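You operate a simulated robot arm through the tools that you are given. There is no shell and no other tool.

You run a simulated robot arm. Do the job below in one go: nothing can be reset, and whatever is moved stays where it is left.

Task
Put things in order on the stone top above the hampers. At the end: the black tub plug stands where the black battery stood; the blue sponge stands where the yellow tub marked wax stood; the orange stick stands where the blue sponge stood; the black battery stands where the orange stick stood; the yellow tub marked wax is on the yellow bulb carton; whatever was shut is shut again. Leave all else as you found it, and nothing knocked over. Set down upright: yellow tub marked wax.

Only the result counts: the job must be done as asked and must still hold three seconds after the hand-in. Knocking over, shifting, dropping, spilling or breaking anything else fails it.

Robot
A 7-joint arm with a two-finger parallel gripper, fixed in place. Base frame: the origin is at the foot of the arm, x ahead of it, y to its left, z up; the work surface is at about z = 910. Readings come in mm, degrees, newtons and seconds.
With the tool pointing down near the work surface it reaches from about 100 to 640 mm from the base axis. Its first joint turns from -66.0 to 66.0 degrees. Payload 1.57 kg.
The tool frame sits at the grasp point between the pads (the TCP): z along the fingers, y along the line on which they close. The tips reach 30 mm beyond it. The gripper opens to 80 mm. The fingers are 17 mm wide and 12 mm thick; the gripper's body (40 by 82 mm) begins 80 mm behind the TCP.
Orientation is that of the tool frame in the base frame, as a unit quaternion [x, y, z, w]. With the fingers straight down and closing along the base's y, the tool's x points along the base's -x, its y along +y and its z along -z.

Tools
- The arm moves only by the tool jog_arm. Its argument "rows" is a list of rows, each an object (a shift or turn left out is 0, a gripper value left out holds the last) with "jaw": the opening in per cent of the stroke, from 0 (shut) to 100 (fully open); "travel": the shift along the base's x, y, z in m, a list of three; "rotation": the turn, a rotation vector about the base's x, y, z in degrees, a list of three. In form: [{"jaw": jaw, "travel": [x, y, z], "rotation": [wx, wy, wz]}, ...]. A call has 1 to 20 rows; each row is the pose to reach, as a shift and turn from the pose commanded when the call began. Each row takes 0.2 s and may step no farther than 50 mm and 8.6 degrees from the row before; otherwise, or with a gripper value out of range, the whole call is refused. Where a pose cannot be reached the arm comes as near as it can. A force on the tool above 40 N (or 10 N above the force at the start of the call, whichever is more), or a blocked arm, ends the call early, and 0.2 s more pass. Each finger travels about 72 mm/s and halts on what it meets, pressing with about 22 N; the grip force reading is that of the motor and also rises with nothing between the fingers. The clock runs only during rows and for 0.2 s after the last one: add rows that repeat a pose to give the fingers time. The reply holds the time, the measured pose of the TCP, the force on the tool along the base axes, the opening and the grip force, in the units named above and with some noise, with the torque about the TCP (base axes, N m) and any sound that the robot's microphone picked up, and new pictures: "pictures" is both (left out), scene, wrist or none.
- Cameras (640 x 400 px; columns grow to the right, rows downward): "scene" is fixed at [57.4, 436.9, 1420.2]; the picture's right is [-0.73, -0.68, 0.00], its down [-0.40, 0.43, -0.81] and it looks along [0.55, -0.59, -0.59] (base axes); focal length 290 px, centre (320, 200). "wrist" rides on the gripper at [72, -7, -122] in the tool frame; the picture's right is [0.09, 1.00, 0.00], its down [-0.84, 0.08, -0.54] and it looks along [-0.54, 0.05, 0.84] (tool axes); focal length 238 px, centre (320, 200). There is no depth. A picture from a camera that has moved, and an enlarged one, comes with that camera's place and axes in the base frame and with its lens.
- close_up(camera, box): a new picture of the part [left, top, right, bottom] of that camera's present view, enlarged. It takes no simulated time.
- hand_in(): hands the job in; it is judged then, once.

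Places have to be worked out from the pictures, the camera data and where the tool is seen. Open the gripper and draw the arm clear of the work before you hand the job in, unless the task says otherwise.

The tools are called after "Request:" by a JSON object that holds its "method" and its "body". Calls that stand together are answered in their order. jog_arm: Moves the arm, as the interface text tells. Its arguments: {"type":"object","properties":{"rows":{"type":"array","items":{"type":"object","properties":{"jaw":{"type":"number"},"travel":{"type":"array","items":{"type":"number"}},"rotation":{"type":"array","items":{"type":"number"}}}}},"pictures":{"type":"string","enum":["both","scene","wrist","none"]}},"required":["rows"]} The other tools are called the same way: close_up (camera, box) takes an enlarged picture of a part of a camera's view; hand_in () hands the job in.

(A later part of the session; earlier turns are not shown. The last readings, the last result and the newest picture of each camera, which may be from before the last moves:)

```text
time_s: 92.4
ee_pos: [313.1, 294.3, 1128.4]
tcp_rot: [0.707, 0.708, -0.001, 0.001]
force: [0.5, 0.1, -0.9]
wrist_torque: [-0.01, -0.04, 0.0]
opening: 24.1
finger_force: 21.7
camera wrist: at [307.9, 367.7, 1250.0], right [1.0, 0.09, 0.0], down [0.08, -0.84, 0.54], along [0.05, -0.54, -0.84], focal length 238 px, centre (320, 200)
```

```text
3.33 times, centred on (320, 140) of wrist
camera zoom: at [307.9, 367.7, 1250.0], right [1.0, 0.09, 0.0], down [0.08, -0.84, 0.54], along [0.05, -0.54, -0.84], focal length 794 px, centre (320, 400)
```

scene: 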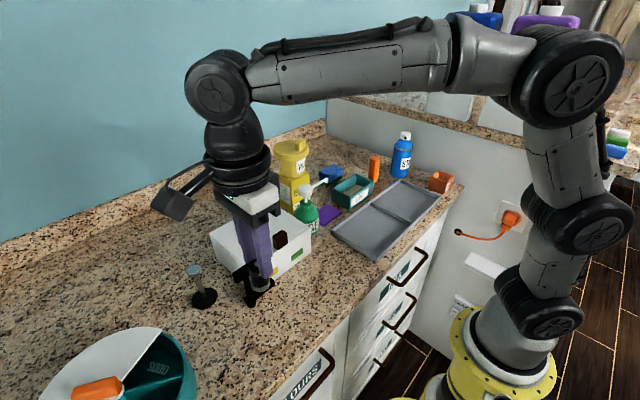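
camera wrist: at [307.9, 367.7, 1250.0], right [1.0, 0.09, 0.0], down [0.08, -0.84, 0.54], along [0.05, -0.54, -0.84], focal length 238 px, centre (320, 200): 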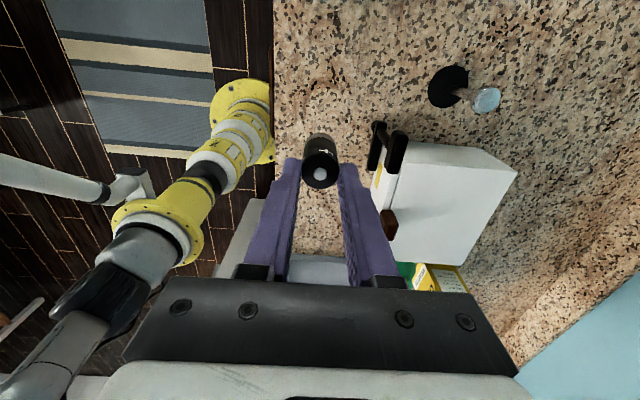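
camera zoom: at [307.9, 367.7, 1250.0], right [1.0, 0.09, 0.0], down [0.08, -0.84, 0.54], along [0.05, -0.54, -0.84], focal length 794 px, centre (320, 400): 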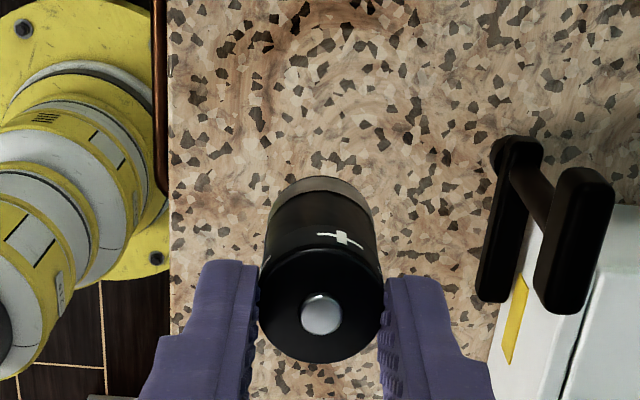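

The battery is held firmly. I sweep across to above the holder at (307, -372).

Request:
{"method": "jog_arm", "body": {"rows": [{"travel": [0, -0.03, 0]}, {"travel": [-0.001, -0.07, 0]}, {"travel": [-0.001, -0.115, 0]}, {"travel": [-0.002, -0.16, 0]}, {"travel": [-0.002, -0.205, 0]}, {"travel": [-0.003, -0.25, 0]}, {"travel": [-0.003, -0.295, 0]}, {"travel": [-0.004, -0.34, 0]}, {"travel": [-0.004, -0.385, 0]}, {"travel": [-0.005, -0.43, 0]}, {"travel": [-0.005, -0.475, 0]}, {"travel": [-0.006, -0.52, 0]}, {"travel": [-0.006, -0.565, 0]}, {"travel": [-0.006, -0.605, 0]}, {"travel": [-0.006, -0.64, 0]}, {"travel": [-0.006, -0.665, 0]}, {"travel": [-0.006, -0.667, 0]}, {"travel": [-0.006, -0.667, 0]}], "pictures": "both"}}

Request:
{"method": "close_up", "body": {"camera": "wrist", "box": [250, 60, 390, 200]}}

Request:
{"method": "close_up", "body": {"camera": "scene", "box": [400, 90, 500, 210]}}

```text
time_s: 96.2
ee_pos: [306.4, -371.4, 1128.5]
tcp_rot: [0.707, 0.708, -0.001, 0.001]
force: [-0.1, 0.0, 0.1]
wrist_torque: [0.01, -0.02, 0.02]
opening: 24.4
finger_force: 22.5
camera wrist: at [301.0, -298.0, 1250.1], right [1.0, 0.09, 0.0], down [0.08, -0.84, 0.54], along [0.05, -0.54, -0.84], focal length 238 px, centre (320, 200)
```

scene: 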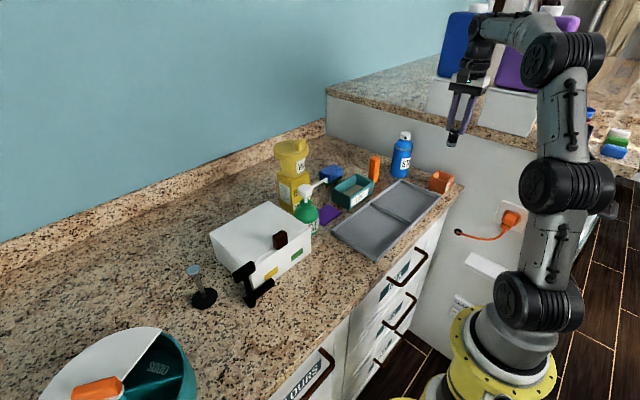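
wrist: 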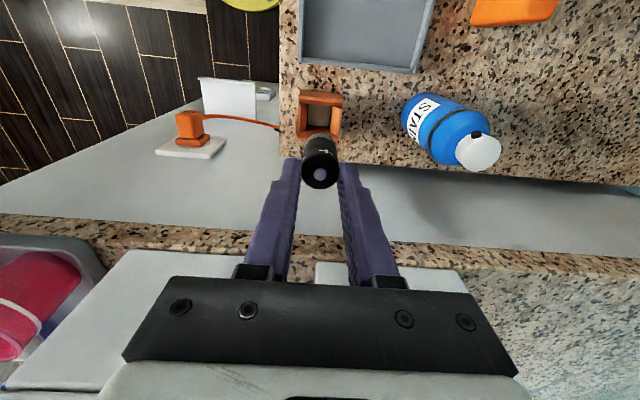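

```text
2.86 times, centred on (320, 130) of wrist
camera zoom: at [301.0, -298.0, 1250.1], right [1.0, 0.09, 0.0], down [0.08, -0.84, 0.54], along [0.05, -0.54, -0.84], focal length 681 px, centre (320, 400)
```

zoom: 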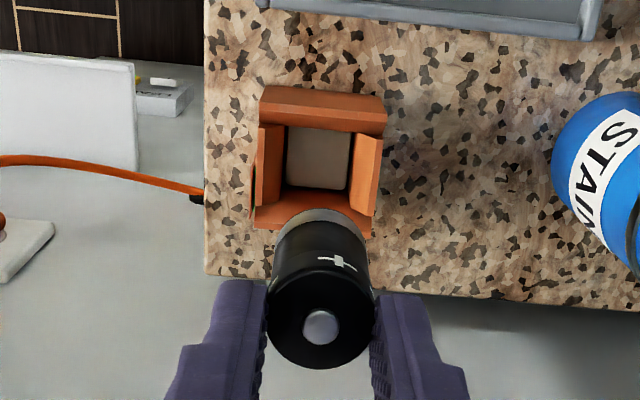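

```text
3.33 times, centred on (450, 150) of scene
camera zoom: at [57.4, 436.9, 1420.2], right [-0.73, -0.68, 0.0], down [-0.4, 0.43, -0.81], along [0.55, -0.59, -0.59], focal length 965 px, centre (-113, 367)
```

zoom: 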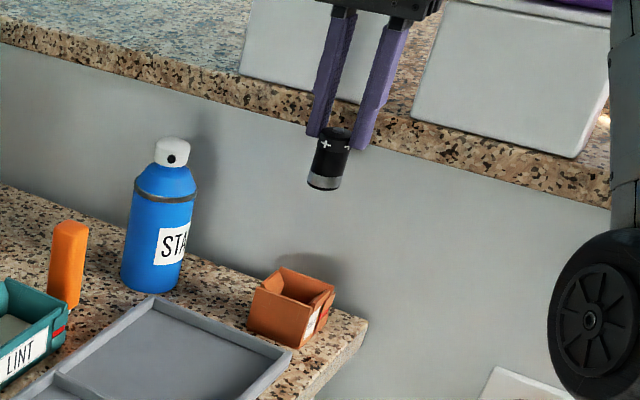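

The battery hangs straight, and the cavity centre is about (307.5, -372.5). I lower until its bottom is just above the holder walls and check alignment.

Request:
{"method": "jog_arm", "body": {"rows": [{"travel": [0.0008, -0.0012, -0.025]}, {"travel": [0.0008, -0.0012, -0.05]}, {"travel": [0.0008, -0.0012, -0.075]}, {"travel": [0.0008, -0.0012, -0.09]}, {"travel": [0.0008, -0.0012, -0.095]}, {"travel": [0.0008, -0.0012, -0.095]}, {"travel": [0.0008, -0.0012, -0.095]}], "pictures": "both"}}

Request:
{"method": "close_up", "body": {"camera": "wrist", "box": [260, 90, 380, 200]}}

Request:
{"method": "close_up", "body": {"camera": "scene", "box": [415, 140, 475, 205]}}

```text
time_s: 97.8
ee_pos: [308.2, -372.1, 1031.4]
tcp_rot: [0.707, 0.707, -0.001, 0.0]
force: [-1.2, -0.2, -0.5]
wrist_torque: [0.02, 0.02, 0.0]
opening: 24.4
finger_force: 22.2
camera wrist: at [302.6, -299.5, 1155.1], right [1.0, 0.09, 0.0], down [0.08, -0.84, 0.54], along [0.05, -0.54, -0.84], focal length 238 px, centre (320, 200)
```

scene: 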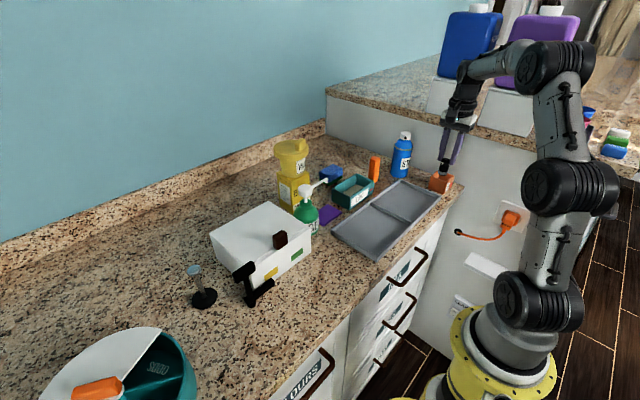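
wrist: 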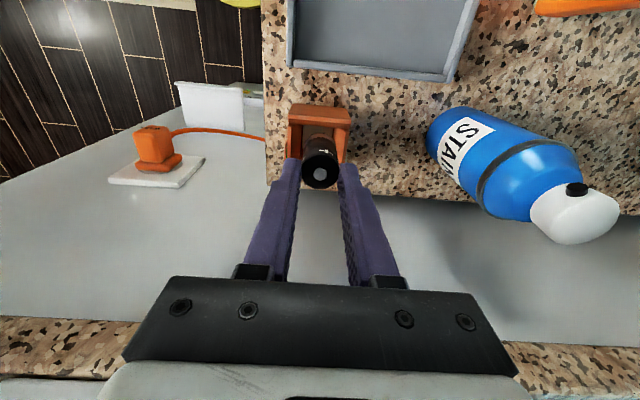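

```text
3.64 times, centred on (320, 145) of wrist
camera zoom: at [302.6, -299.5, 1155.1], right [1.0, 0.09, 0.0], down [0.08, -0.84, 0.54], along [0.05, -0.54, -0.84], focal length 867 px, centre (320, 400)
```

zoom: 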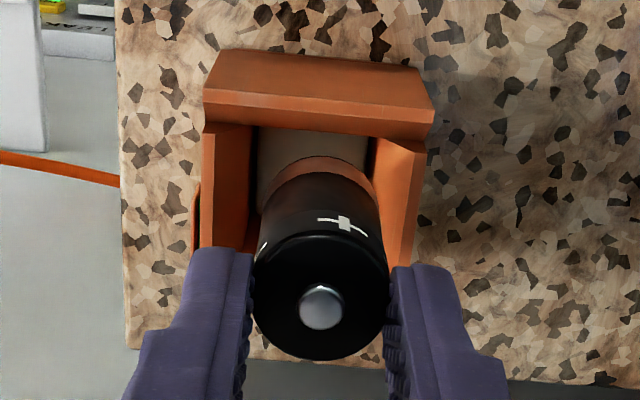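

```text
6.15 times, centred on (445, 172) of scene
camera zoom: at [57.4, 436.9, 1420.2], right [-0.73, -0.68, 0.0], down [-0.4, 0.43, -0.81], along [0.55, -0.59, -0.59], focal length 1782 px, centre (-449, 369)
```

zoom: 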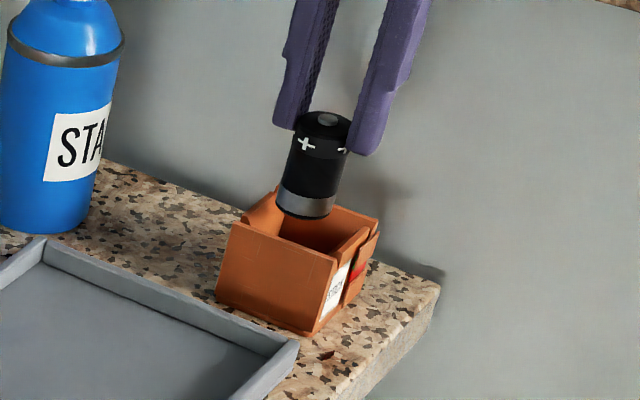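

The battery is aligned over the cavity to within 2 mm. I nudge it and lower it into the holder in steps, watching for contact.

Request:
{"method": "jog_arm", "body": {"rows": [{"travel": [-0.001, -0.001, -0.008]}, {"travel": [-0.001, -0.001, -0.016]}, {"travel": [-0.001, -0.001, -0.024]}, {"travel": [-0.001, -0.001, -0.032]}, {"travel": [-0.001, -0.001, -0.032]}], "pictures": "both"}}

Request:
{"method": "close_up", "body": {"camera": "wrist", "box": [260, 90, 380, 200]}}

Request:
{"method": "close_up", "body": {"camera": "scene", "box": [415, 140, 475, 205]}}

```text
time_s: 99.0
ee_pos: [305.3, -372.8, 1002.7]
tcp_rot: [0.707, 0.707, -0.001, 0.0]
force: [0.7, 0.7, -0.6]
wrist_torque: [0.01, -0.01, 0.02]
opening: 24.3
finger_force: 21.8
camera wrist: at [300.8, -300.8, 1123.7], right [1.0, 0.09, 0.0], down [0.08, -0.84, 0.54], along [0.05, -0.54, -0.84], focal length 238 px, centre (320, 200)
```

scene: 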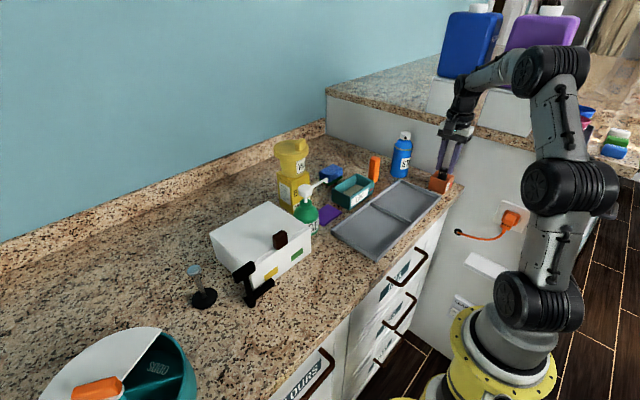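
wrist: 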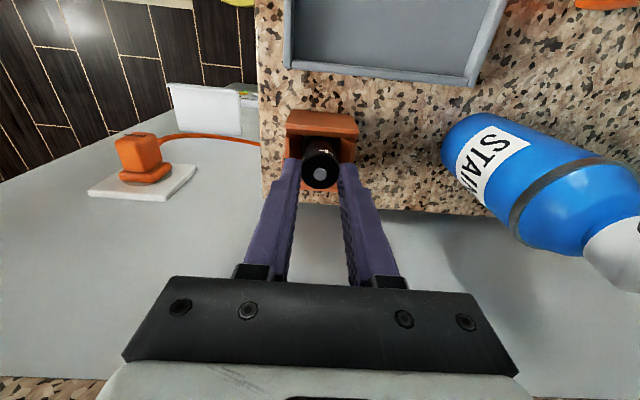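

```text
3.64 times, centred on (320, 145) of wrist
camera zoom: at [300.8, -300.8, 1123.7], right [1.0, 0.09, 0.0], down [0.08, -0.84, 0.54], along [0.05, -0.54, -0.84], focal length 867 px, centre (320, 400)
```

zoom: 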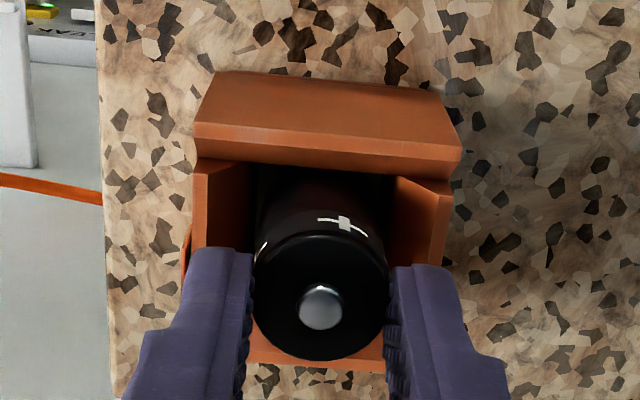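

```text
6.15 times, centred on (445, 172) of scene
camera zoom: at [57.4, 436.9, 1420.2], right [-0.73, -0.68, 0.0], down [-0.4, 0.43, -0.81], along [0.55, -0.59, -0.59], focal length 1782 px, centre (-449, 369)
```

zoom: 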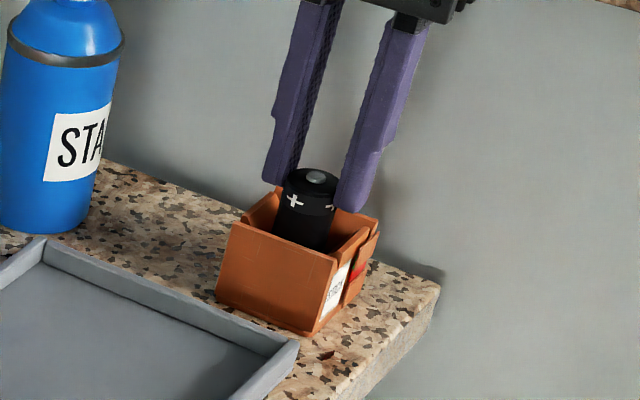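

The battery is inside the cavity and no contact so far. I continue down in small steps until the tips are near the wall tops.

Request:
{"method": "jog_arm", "body": {"rows": [{"travel": [0, 0, -0.003]}, {"travel": [0, 0, -0.006]}, {"travel": [0, 0, -0.006]}], "pictures": "none"}}

Request:
{"method": "jog_arm", "body": {"rows": [{"travel": [0, 0, -0.001]}, {"travel": [0, 0, -0.0015]}], "pictures": "none"}}

Request:
{"method": "jog_arm", "body": {"rows": [{"travel": [0, 0, -0.001]}, {"travel": [0, 0, -0.0015]}], "pictures": "both"}}

Request:
{"method": "close_up", "body": {"camera": "wrist", "box": [260, 90, 380, 200]}}

Request:
{"method": "close_up", "body": {"camera": "scene", "box": [420, 150, 470, 205]}}

```text
time_s: 99.8
ee_pos: [305.0, -374.6, 996.3]
tcp_rot: [0.707, 0.707, -0.001, 0.001]
force: [0.2, 0.9, -1.2]
wrist_torque: [-0.01, -0.05, -0.01]
opening: 24.4
finger_force: 21.9
```

```text
time_s: 100.4
ee_pos: [306.0, -373.8, 995.7]
tcp_rot: [0.708, 0.707, 0.001, 0.002]
force: [-0.5, 1.2, 2.6]
wrist_torque: [0.11, -0.02, -0.01]
opening: 24.3
finger_force: 22.1
```

```text
time_s: 101.0
ee_pos: [306.1, -374.4, 994.4]
tcp_rot: [0.707, 0.707, -0.001, 0.002]
force: [0.2, -1.0, 6.4]
wrist_torque: [-0.02, -0.06, 0.02]
opening: 24.1
finger_force: 21.3
camera wrist: at [301.0, -301.1, 1115.6], right [1.0, 0.09, 0.0], down [0.08, -0.83, 0.55], along [0.05, -0.54, -0.84], focal length 238 px, centre (320, 200)
```

scene: 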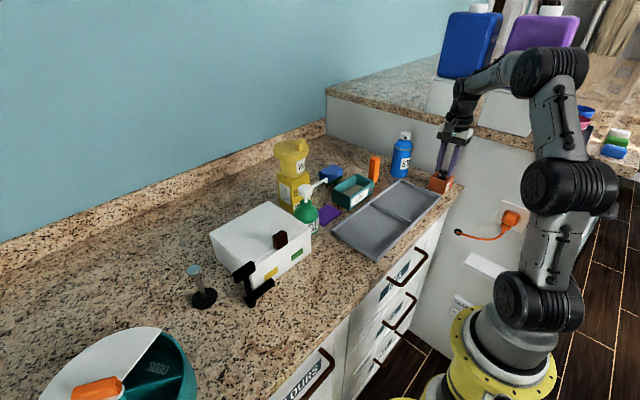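
wrist: 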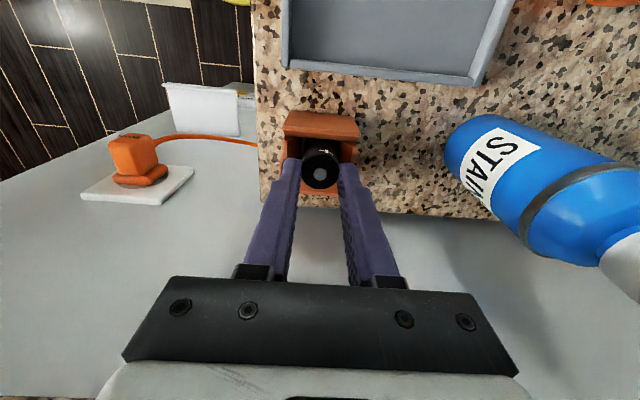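

```text
3.64 times, centred on (320, 145) of wrist
camera zoom: at [301.0, -301.1, 1115.6], right [1.0, 0.09, 0.0], down [0.08, -0.83, 0.55], along [0.05, -0.54, -0.84], focal length 867 px, centre (320, 400)
```

zoom: 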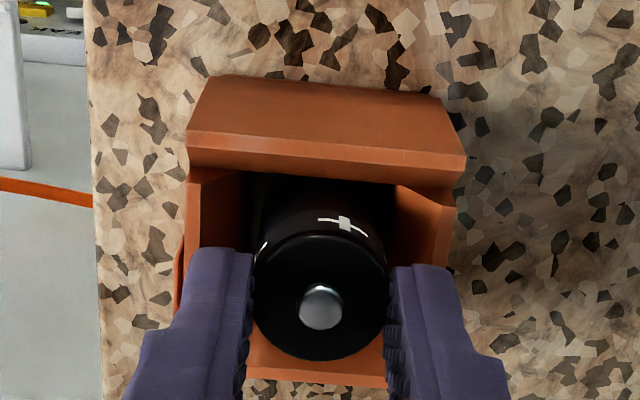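

```text
7.27 times, centred on (445, 178) of scene
camera zoom: at [57.3, 436.9, 1420.1], right [-0.73, -0.68, 0.0], down [-0.4, 0.43, -0.81], along [0.55, -0.59, -0.59], focal length 2106 px, centre (-589, 364)
```

zoom: 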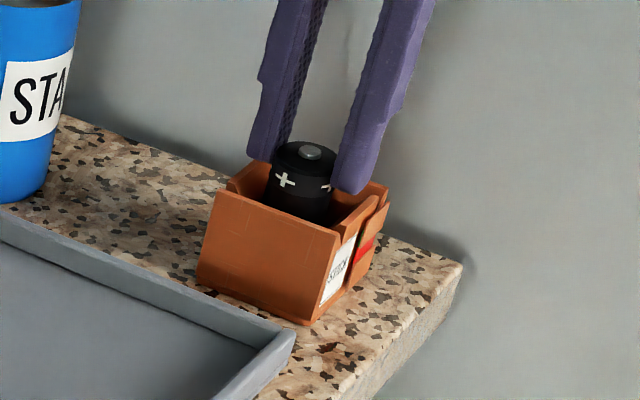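

The tips touch the wall tops lightly at about z 964, leaving the battery bottom only about 7 mm above the holder floor. I ease up 1 mm and release it straight down inside the walls.

Request:
{"method": "jog_arm", "body": {"rows": [{"travel": [0, 0, 0.001]}, {"travel": [0, 0, 0.001]}, {"travel": [0, 0, 0.001], "jaw": 60}, {"travel": [0, 0, 0.001], "jaw": 60}, {"travel": [0, 0, 0.001], "jaw": 60}, {"travel": [0, 0, 0.001], "jaw": 60}], "pictures": "both"}}

Request:
{"method": "close_up", "body": {"camera": "wrist", "box": [260, 90, 380, 200]}}

Request:
{"method": "close_up", "body": {"camera": "scene", "box": [420, 150, 470, 205]}}

```text
time_s: 102.4
ee_pos: [306.0, -374.9, 994.2]
tcp_rot: [0.707, 0.707, 0.0, 0.0]
force: [0.0, -0.2, 0.3]
wrist_torque: [0.01, 0.02, 0.03]
opening: 48.0
finger_force: 0.0
camera wrist: at [301.0, -301.1, 1115.7], right [1.0, 0.09, 0.0], down [0.08, -0.84, 0.54], along [0.05, -0.54, -0.84], focal length 238 px, centre (320, 200)
```

scene: 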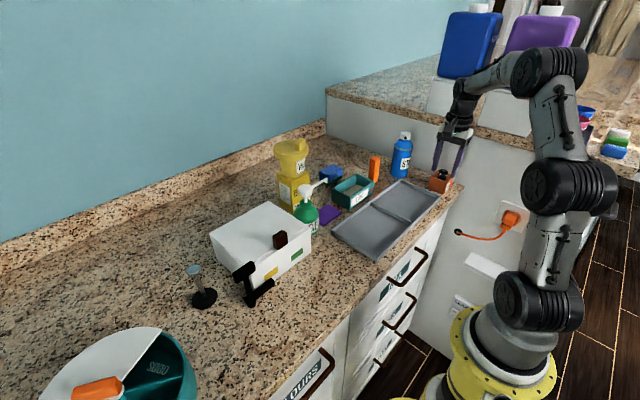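
wrist: 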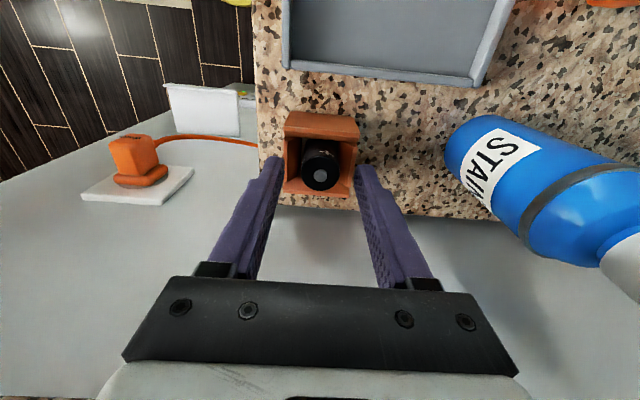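

```text
3.64 times, centred on (320, 145) of wrist
camera zoom: at [301.0, -301.1, 1115.7], right [1.0, 0.09, 0.0], down [0.08, -0.84, 0.54], along [0.05, -0.54, -0.84], focal length 867 px, centre (320, 400)
```

zoom: 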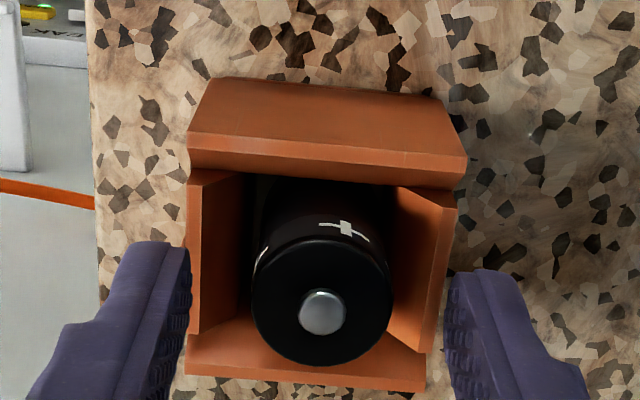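

```text
7.27 times, centred on (445, 178) of scene
camera zoom: at [57.4, 436.9, 1420.2], right [-0.73, -0.68, 0.0], down [-0.4, 0.43, -0.81], along [0.55, -0.59, -0.59], focal length 2106 px, centre (-589, 364)
```

zoom: 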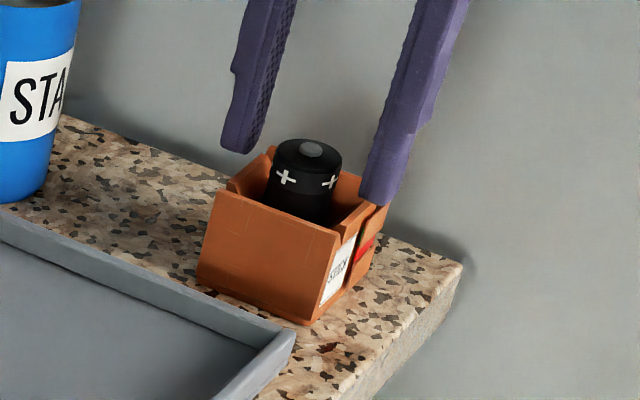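

The battery stayed put on release, so it was already resting on the holder floor, upright in the cavity. I raise the hand straight up and check again.

Request:
{"method": "jog_arm", "body": {"rows": [{"travel": [0, 0, 0.01]}, {"travel": [0, 0, 0.03]}, {"travel": [0, 0, 0.06]}, {"travel": [0, 0, 0.1]}, {"travel": [0, 0, 0.135]}, {"travel": [0, 0, 0.135]}], "pictures": "both"}}

Request:
{"method": "close_up", "body": {"camera": "wrist", "box": [270, 60, 370, 150]}}

Request:
{"method": "close_up", "body": {"camera": "scene", "box": [420, 150, 470, 205]}}

```text
time_s: 103.8
ee_pos: [306.3, -373.9, 1128.1]
tcp_rot: [0.707, 0.707, 0.0, 0.001]
force: [0.0, -0.2, 0.7]
wrist_torque: [-0.03, -0.02, -0.02]
opening: 48.2
finger_force: 0.1
camera wrist: at [301.4, -301.0, 1250.3], right [1.0, 0.09, 0.0], down [0.08, -0.84, 0.54], along [0.05, -0.54, -0.84], focal length 238 px, centre (320, 200)
```

scene: 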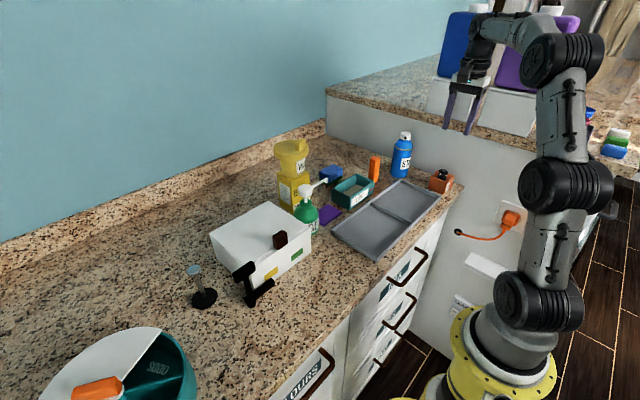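
wrist: 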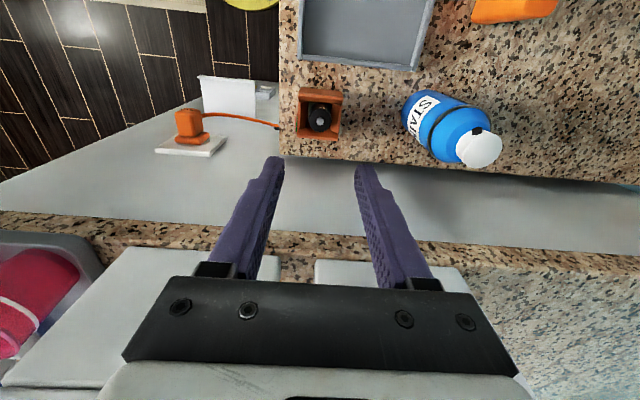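

```text
4.44 times, centred on (320, 105) of wrist
camera zoom: at [301.4, -301.0, 1250.3], right [1.0, 0.09, 0.0], down [0.08, -0.84, 0.54], along [0.05, -0.54, -0.84], focal length 1059 px, centre (320, 622)
```

zoom: 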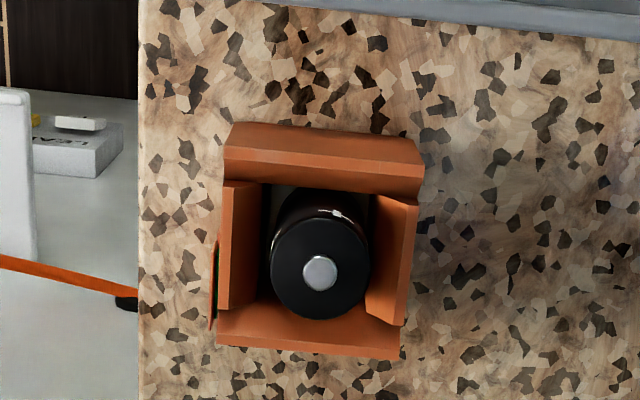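

```text
7.27 times, centred on (445, 178) of scene
camera zoom: at [57.4, 436.9, 1420.2], right [-0.73, -0.68, 0.0], down [-0.4, 0.43, -0.81], along [0.55, -0.59, -0.59], focal length 2106 px, centre (-589, 364)
```

zoom: 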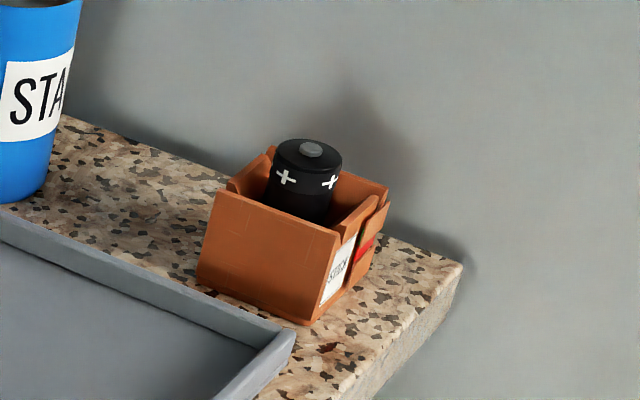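

The battery stands upright in the holder. Last is the tub plug near (476, 340): I sweep back over at height to view it.

Request:
{"method": "jog_arm", "body": {"rows": [{"travel": [0.005, 0.04, 0]}, {"travel": [0.012, 0.085, 0]}, {"travel": [0.02, 0.13, 0]}, {"travel": [0.03, 0.175, 0]}, {"travel": [0.04, 0.22, 0]}, {"travel": [0.05, 0.265, 0]}, {"travel": [0.06, 0.31, 0]}, {"travel": [0.07, 0.355, 0]}, {"travel": [0.08, 0.4, 0]}, {"travel": [0.092, 0.445, 0]}, {"travel": [0.104, 0.49, 0]}, {"travel": [0.116, 0.535, 0]}, {"travel": [0.128, 0.58, 0]}, {"travel": [0.14, 0.62, 0]}, {"travel": [0.152, 0.66, 0]}, {"travel": [0.16, 0.69, 0]}, {"travel": [0.164, 0.71, 0]}, {"travel": [0.164, 0.71, 0]}], "pictures": "both"}}

Request:
{"method": "close_up", "body": {"camera": "wrist", "box": [230, 40, 410, 200]}}

Request:
{"method": "close_up", "body": {"camera": "scene", "box": [170, 245, 290, 345]}}

```text
time_s: 107.6
ee_pos: [468.4, 332.9, 1128.2]
tcp_rot: [0.708, 0.707, -0.001, 0.0]
force: [0.5, 0.3, 0.2]
wrist_torque: [0.03, 0.02, -0.03]
opening: 48.0
finger_force: 0.1
camera wrist: at [463.9, 407.4, 1250.5], right [1.0, 0.09, 0.0], down [0.08, -0.84, 0.54], along [0.05, -0.54, -0.84], focal length 238 px, centre (320, 200)
```

scene: 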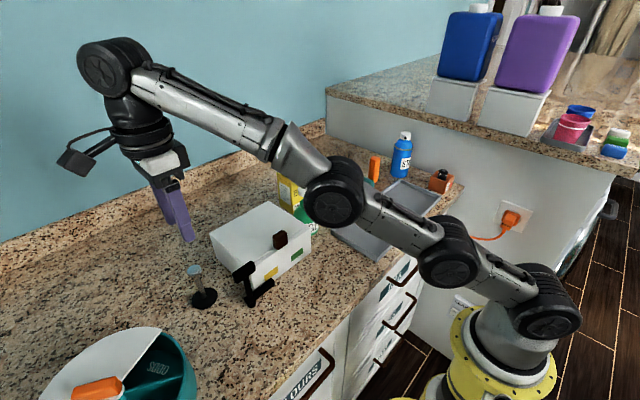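
wrist: 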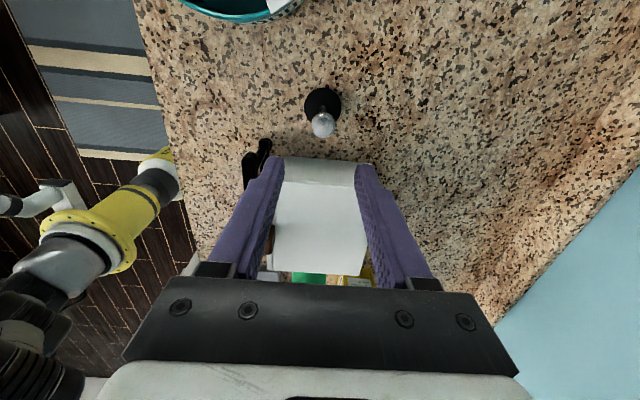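

```text
2.50 times, centred on (320, 120) of wrist
camera zoom: at [463.9, 407.4, 1250.5], right [1.0, 0.09, 0.0], down [0.08, -0.84, 0.54], along [0.05, -0.54, -0.84], focal length 596 px, centre (320, 400)
```

zoom: 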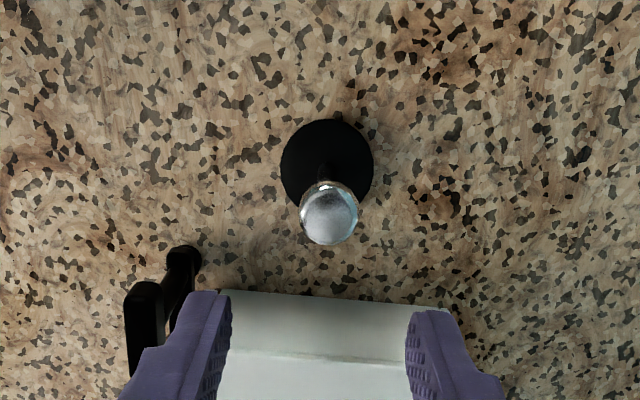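

```text
4.00 times, centred on (230, 295) of scene
camera zoom: at [57.4, 436.9, 1420.2], right [-0.73, -0.68, 0.0], down [-0.4, 0.43, -0.81], along [0.55, -0.59, -0.59], focal length 1158 px, centre (680, -180)
```

zoom: 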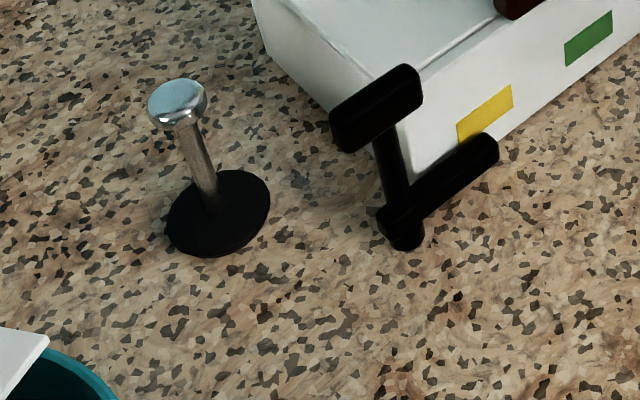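

The plug's base is near (473.5, 339) with a 24 mm chrome knob topping out around z 1000, and the black lever is well clear. I line up over it and descend partway to check.

Request:
{"method": "jog_arm", "body": {"rows": [{"travel": [0.0045, 0.0068, -0.02]}, {"travel": [0.0045, 0.0068, -0.045]}, {"travel": [0.0045, 0.0068, -0.07]}, {"travel": [0.0045, 0.0068, -0.085]}, {"travel": [0.0045, 0.0068, -0.085]}, {"travel": [0.0045, 0.0068, -0.085]}], "pictures": "both"}}

Request:
{"method": "close_up", "body": {"camera": "wrist", "box": [250, 70, 390, 200]}}

Request:
{"method": "close_up", "body": {"camera": "scene", "box": [150, 210, 290, 330]}}

```text
time_s: 109.0
ee_pos: [473.5, 343.1, 1041.9]
tcp_rot: [0.707, 0.707, 0.0, 0.001]
force: [-1.3, 0.7, 0.6]
wrist_torque: [0.02, -0.01, -0.02]
opening: 48.4
finger_force: 0.1
camera wrist: at [469.4, 416.2, 1164.2], right [1.0, 0.09, 0.0], down [0.08, -0.84, 0.54], along [0.05, -0.54, -0.84], focal length 238 px, centre (320, 200)
```

scene: 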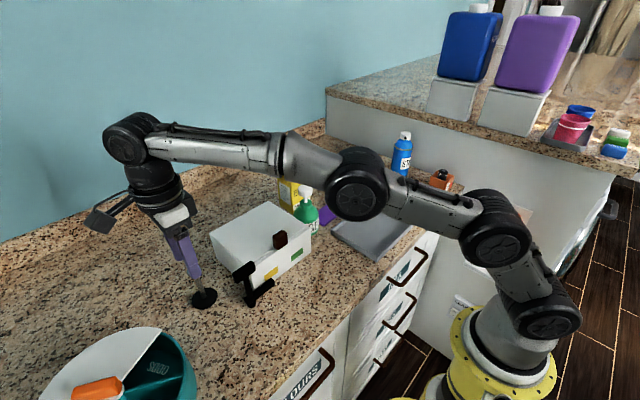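
wrist: 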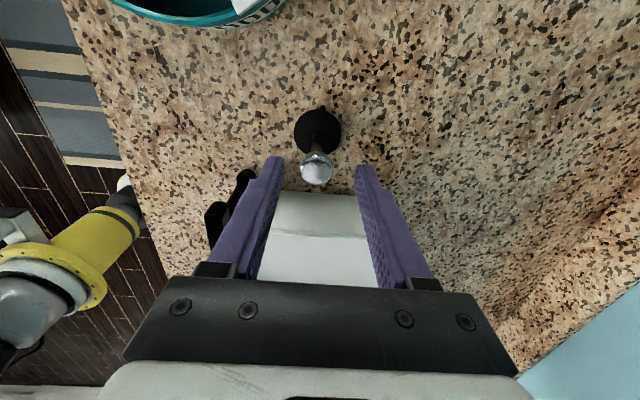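

```text
3.08 times, centred on (320, 135) of wrist
camera zoom: at [469.4, 416.2, 1164.2], right [1.0, 0.09, 0.0], down [0.08, -0.84, 0.54], along [0.05, -0.54, -0.84], focal length 733 px, centre (320, 400)
```

zoom: 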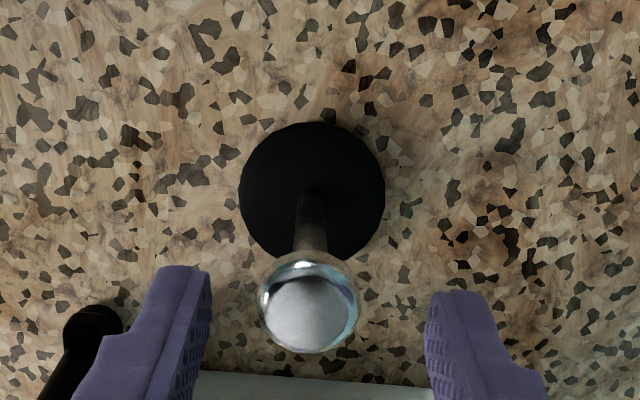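

```text
3.33 times, centred on (220, 270) of scene
camera zoom: at [57.4, 436.9, 1420.2], right [-0.73, -0.68, 0.0], down [-0.4, 0.43, -0.81], along [0.55, -0.59, -0.59], focal length 965 px, centre (653, -33)
```

zoom: 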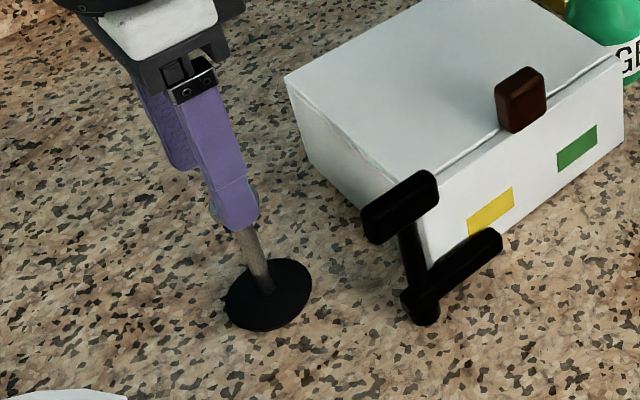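

The knob centre sits about 2 mm toward -x and 5–6 mm toward -y of the tool axis. I correct that, lower to z 998 so the pads surround the knob, and look before closing.

Request:
{"method": "jog_arm", "body": {"rows": [{"travel": [-0.002, -0.0055, 0]}, {"travel": [-0.002, -0.0055, -0.015]}, {"travel": [-0.002, -0.0055, -0.03]}, {"travel": [-0.002, -0.0055, -0.043]}, {"travel": [-0.002, -0.0055, -0.043]}], "pictures": "both"}}

Request:
{"method": "close_up", "body": {"camera": "wrist", "box": [250, 90, 390, 220]}}

Request:
{"method": "close_up", "body": {"camera": "scene", "box": [150, 230, 270, 330]}}

```text
time_s: 110.2
ee_pos: [471.6, 338.1, 999.8]
tcp_rot: [0.707, 0.708, -0.001, 0.001]
force: [0.1, 0.0, 0.0]
wrist_torque: [-0.01, 0.0, 0.01]
opening: 48.2
finger_force: 0.1
camera wrist: at [467.6, 411.0, 1122.1], right [1.0, 0.09, 0.0], down [0.08, -0.84, 0.54], along [0.05, -0.54, -0.84], focal length 238 px, centre (320, 200)
```

scene: 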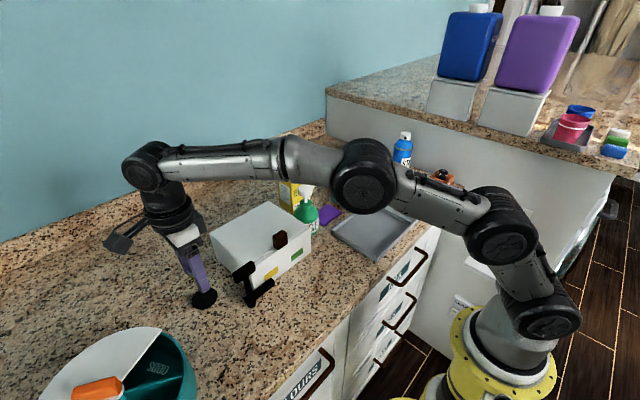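
wrist: 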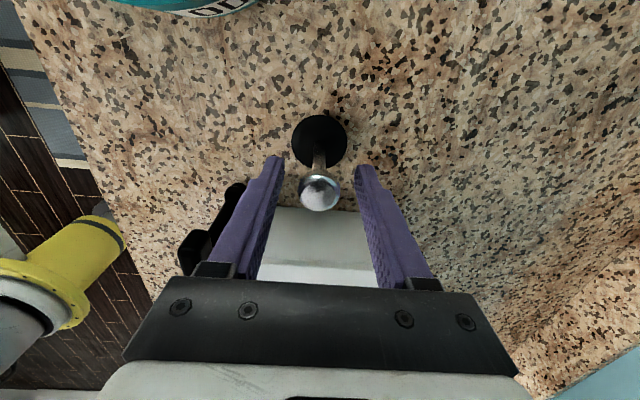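

```text
3.08 times, centred on (320, 155) of wrist
camera zoom: at [467.6, 411.0, 1122.1], right [1.0, 0.09, 0.0], down [0.08, -0.84, 0.54], along [0.05, -0.54, -0.84], focal length 733 px, centre (320, 338)
```

zoom: 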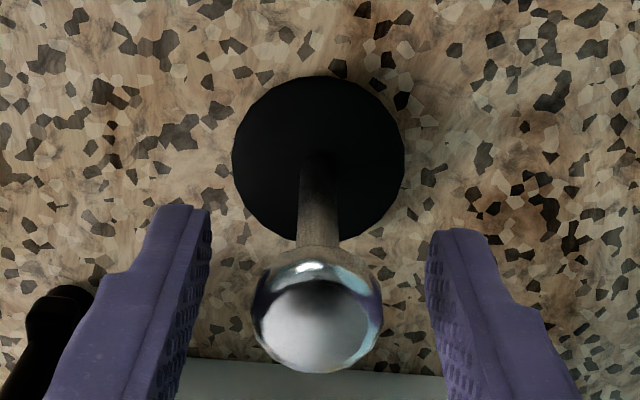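

```text
4.00 times, centred on (210, 280) of scene
camera zoom: at [57.4, 436.9, 1420.2], right [-0.73, -0.68, 0.0], down [-0.4, 0.43, -0.81], along [0.55, -0.59, -0.59], focal length 1158 px, centre (760, -120)
```

zoom: 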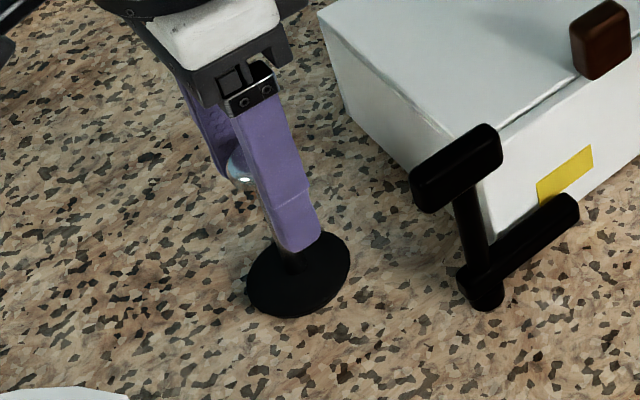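

The knob is centred between the pads. I close on it.

Request:
{"method": "jog_arm", "body": {"rows": [{"jaw": 50}, {"jaw": 40}, {"jaw": 30}, {"jaw": 15}, {"jaw": 10}, {"jaw": 10}], "pictures": "both"}}

Request:
{"method": "close_up", "body": {"camera": "wrist", "box": [250, 90, 390, 220]}}

Request:
{"method": "close_up", "body": {"camera": "scene", "box": [150, 230, 270, 330]}}

```text
time_s: 111.6
ee_pos: [472.3, 338.1, 1000.6]
tcp_rot: [0.707, 0.707, 0.0, 0.0]
force: [-0.2, -0.3, -0.1]
wrist_torque: [0.03, 0.04, -0.01]
opening: 25.1
finger_force: 22.0
camera wrist: at [467.7, 411.0, 1122.1], right [1.0, 0.09, 0.0], down [0.08, -0.84, 0.54], along [0.05, -0.54, -0.84], focal length 238 px, centre (320, 200)
```

scene: 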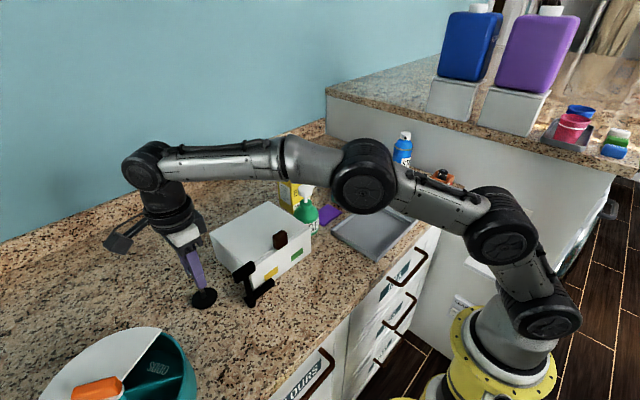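
wrist: 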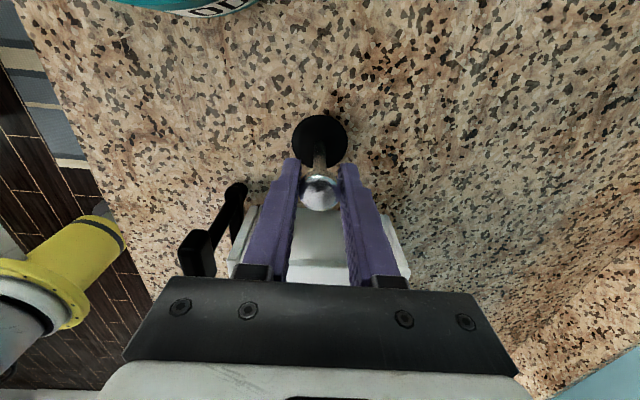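

```text
3.08 times, centred on (320, 155) of wrist
camera zoom: at [467.7, 411.0, 1122.1], right [1.0, 0.09, 0.0], down [0.08, -0.84, 0.54], along [0.05, -0.54, -0.84], focal length 733 px, centre (320, 338)
```

zoom: 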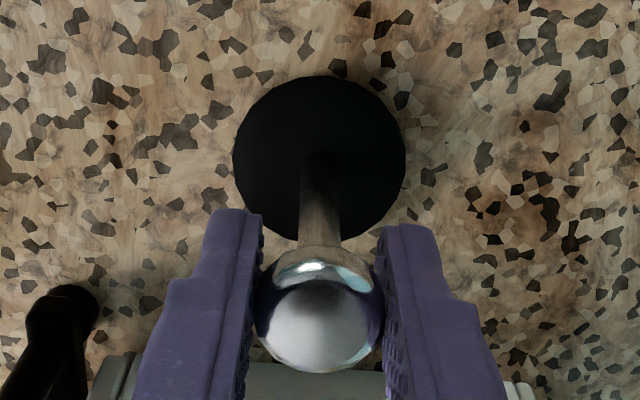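

```text
4.00 times, centred on (210, 280) of scene
camera zoom: at [57.4, 436.9, 1420.2], right [-0.73, -0.68, 0.0], down [-0.4, 0.43, -0.81], along [0.55, -0.59, -0.59], focal length 1158 px, centre (760, -120)
```

zoom: 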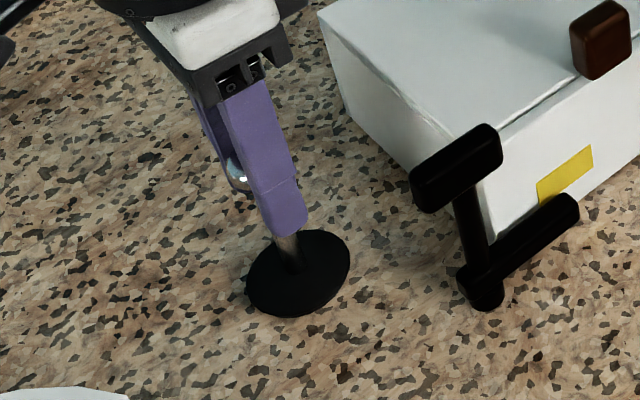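

The knob is gripped at 25 mm. I lift 10 mm and confirm the plug hangs straight before carrying it.

Request:
{"method": "jog_arm", "body": {"rows": [{"travel": [0, 0, 0.004]}, {"travel": [0, 0, 0.01]}, {"travel": [0, 0, 0.02]}, {"travel": [0, 0, 0.02]}], "pictures": "both"}}

Request:
{"method": "close_up", "body": {"camera": "wrist", "box": [250, 90, 390, 220]}}

Request:
{"method": "close_up", "body": {"camera": "scene", "box": [150, 230, 270, 330]}}

```text
time_s: 112.6
ee_pos: [471.2, 338.3, 1019.9]
tcp_rot: [0.707, 0.707, -0.001, 0.001]
force: [0.6, 0.1, -0.2]
wrist_torque: [-0.01, 0.03, -0.04]
opening: 24.9
finger_force: 22.2
camera wrist: at [467.4, 410.8, 1142.3], right [1.0, 0.09, 0.0], down [0.08, -0.84, 0.54], along [0.05, -0.54, -0.84], focal length 238 px, centre (320, 200)
```

scene: 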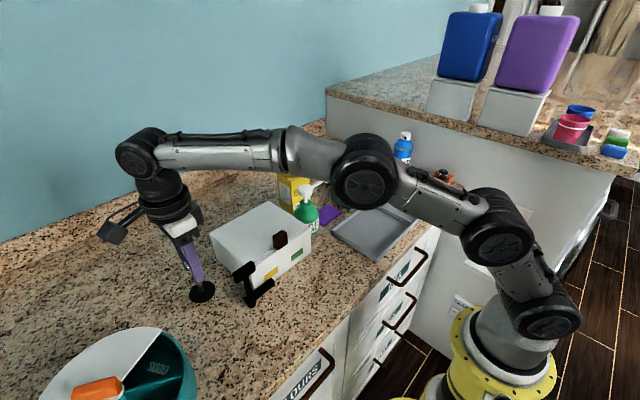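
wrist: 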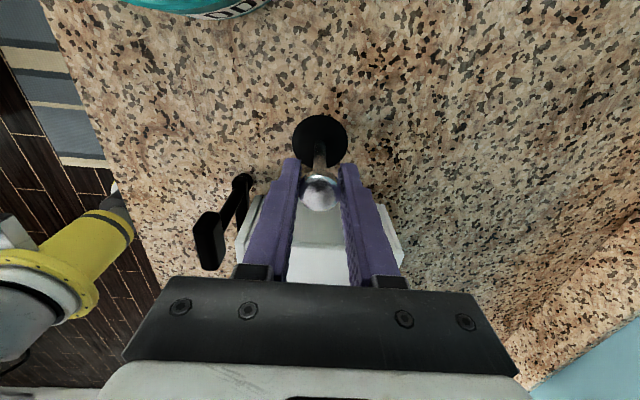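

```text
3.08 times, centred on (320, 155) of wrist
camera zoom: at [467.4, 410.8, 1142.3], right [1.0, 0.09, 0.0], down [0.08, -0.84, 0.54], along [0.05, -0.54, -0.84], focal length 733 px, centre (320, 338)
```

zoom: 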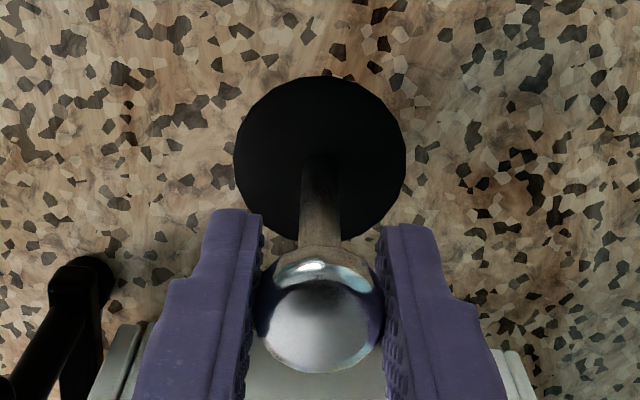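

```text
4.00 times, centred on (210, 280) of scene
camera zoom: at [57.4, 436.9, 1420.2], right [-0.73, -0.68, 0.0], down [-0.4, 0.43, -0.81], along [0.55, -0.59, -0.59], focal length 1158 px, centre (760, -120)
```

zoom: 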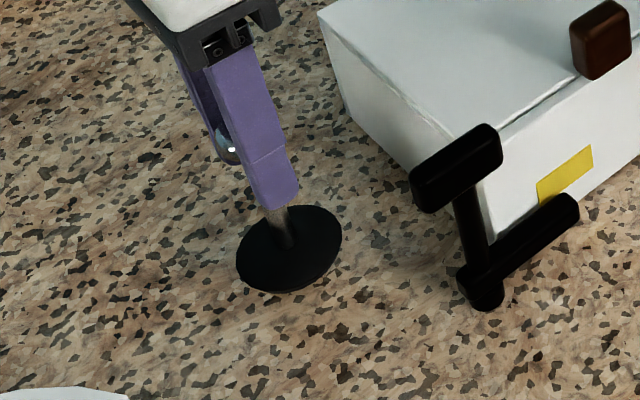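

The plug hangs straight below the tool. I raise it well above the lever and carry it over to the battery's old spot at (312.5, 296).

Request:
{"method": "jog_arm", "body": {"rows": [{"travel": [0, 0, 0.02]}, {"travel": [0, 0, 0.045]}, {"travel": [0, 0, 0.07]}, {"travel": [0, 0, 0.095]}, {"travel": [-0.03, 0, 0.1]}, {"travel": [-0.06, 0, 0.1]}, {"travel": [-0.09, -0.005, 0.1]}, {"travel": [-0.12, -0.015, 0.1]}, {"travel": [-0.145, -0.03, 0.1]}, {"travel": [-0.1592, -0.0423, 0.1]}, {"travel": [-0.1592, -0.0423, 0.1]}, {"travel": [-0.1592, -0.0423, 0.1]}], "pictures": "both"}}

Request:
{"method": "close_up", "body": {"camera": "scene", "box": [190, 210, 330, 350]}}

```text
time_s: 115.2
ee_pos: [311.6, 294.9, 1121.7]
tcp_rot: [0.707, 0.707, -0.001, 0.0]
force: [-0.7, 0.0, -1.0]
wrist_torque: [-0.02, 0.0, 0.0]
opening: 24.9
finger_force: 22.3
camera wrist: at [307.9, 367.8, 1242.9], right [1.0, 0.09, 0.0], down [0.08, -0.84, 0.54], along [0.05, -0.54, -0.84], focal length 238 px, centre (320, 200)
```

scene: 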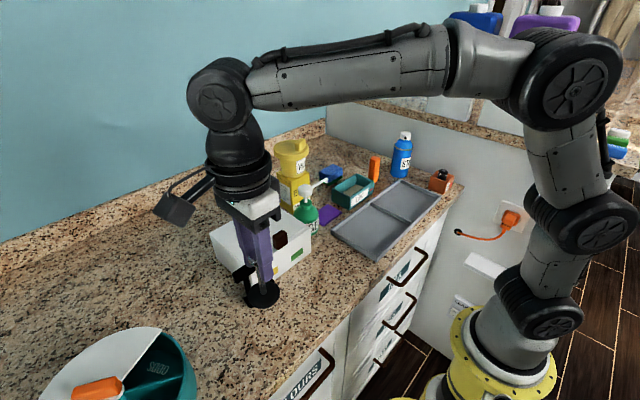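
wrist: 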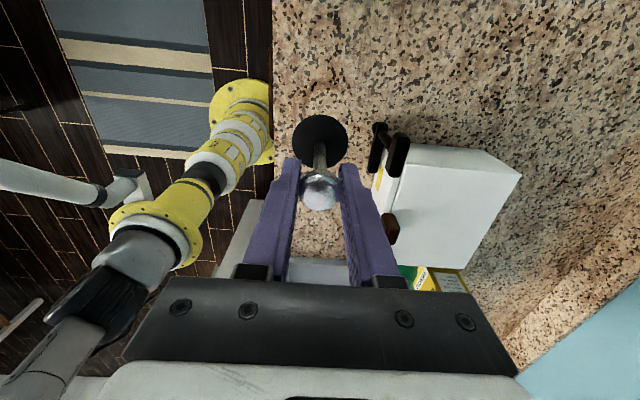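

```text
2.86 times, centred on (260, 280) of scene
camera zoom: at [57.4, 436.9, 1420.2], right [-0.73, -0.68, 0.0], down [-0.4, 0.43, -0.81], along [0.55, -0.59, -0.59], focal length 827 px, centre (491, -29)
```

zoom: 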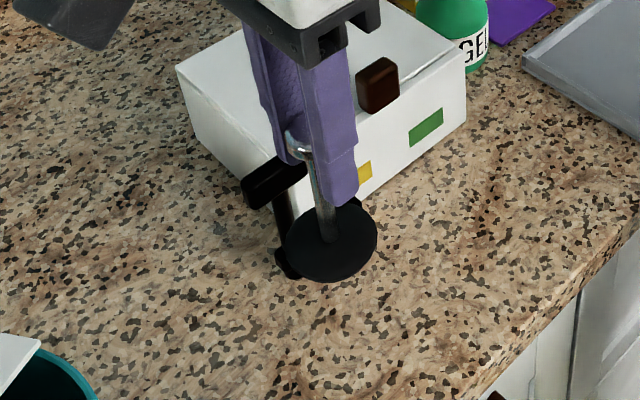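

It is over the spot with the lever well clear. I lower it to just above the counter.

Request:
{"method": "jog_arm", "body": {"rows": [{"travel": [0.0005, 0.0007, -0.025]}, {"travel": [0.0005, 0.0007, -0.05]}, {"travel": [0.0005, 0.0007, -0.075]}, {"travel": [0.0005, 0.0007, -0.1]}, {"travel": [0.0005, 0.0007, -0.11]}, {"travel": [0.0005, 0.0007, -0.114]}, {"travel": [0.0005, 0.0007, -0.114]}, {"travel": [0.0005, 0.0007, -0.114]}], "pictures": "both"}}

Request:
{"method": "close_up", "body": {"camera": "scene", "box": [210, 260, 320, 350]}}

```text
time_s: 117.0
ee_pos: [314.6, 296.4, 1006.4]
tcp_rot: [0.707, 0.707, -0.001, 0.001]
force: [-1.0, -0.5, -1.2]
wrist_torque: [0.02, -0.03, -0.02]
opening: 24.6
finger_force: 21.9
camera wrist: at [309.3, 368.9, 1128.4], right [1.0, 0.09, 0.0], down [0.08, -0.84, 0.54], along [0.05, -0.54, -0.84], focal length 238 px, centre (320, 200)
```

scene: 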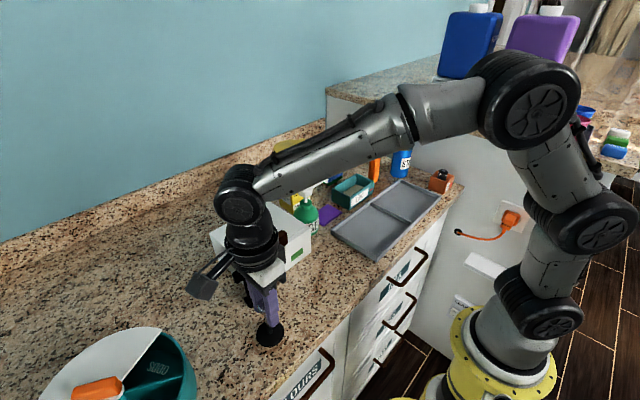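
wrist: 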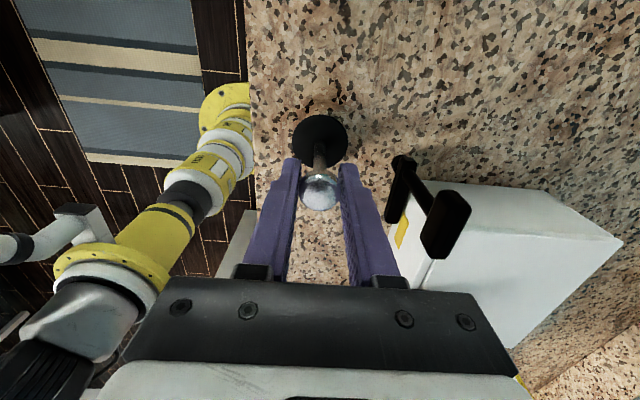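

```text
4.44 times, centred on (265, 305) of scene
camera zoom: at [57.4, 436.9, 1420.2], right [-0.73, -0.68, 0.0], down [-0.4, 0.43, -0.81], along [0.55, -0.59, -0.59], focal length 1287 px, centre (564, -267)
```

zoom: 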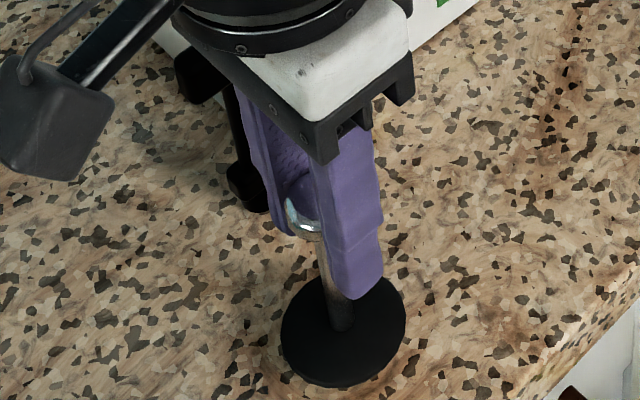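

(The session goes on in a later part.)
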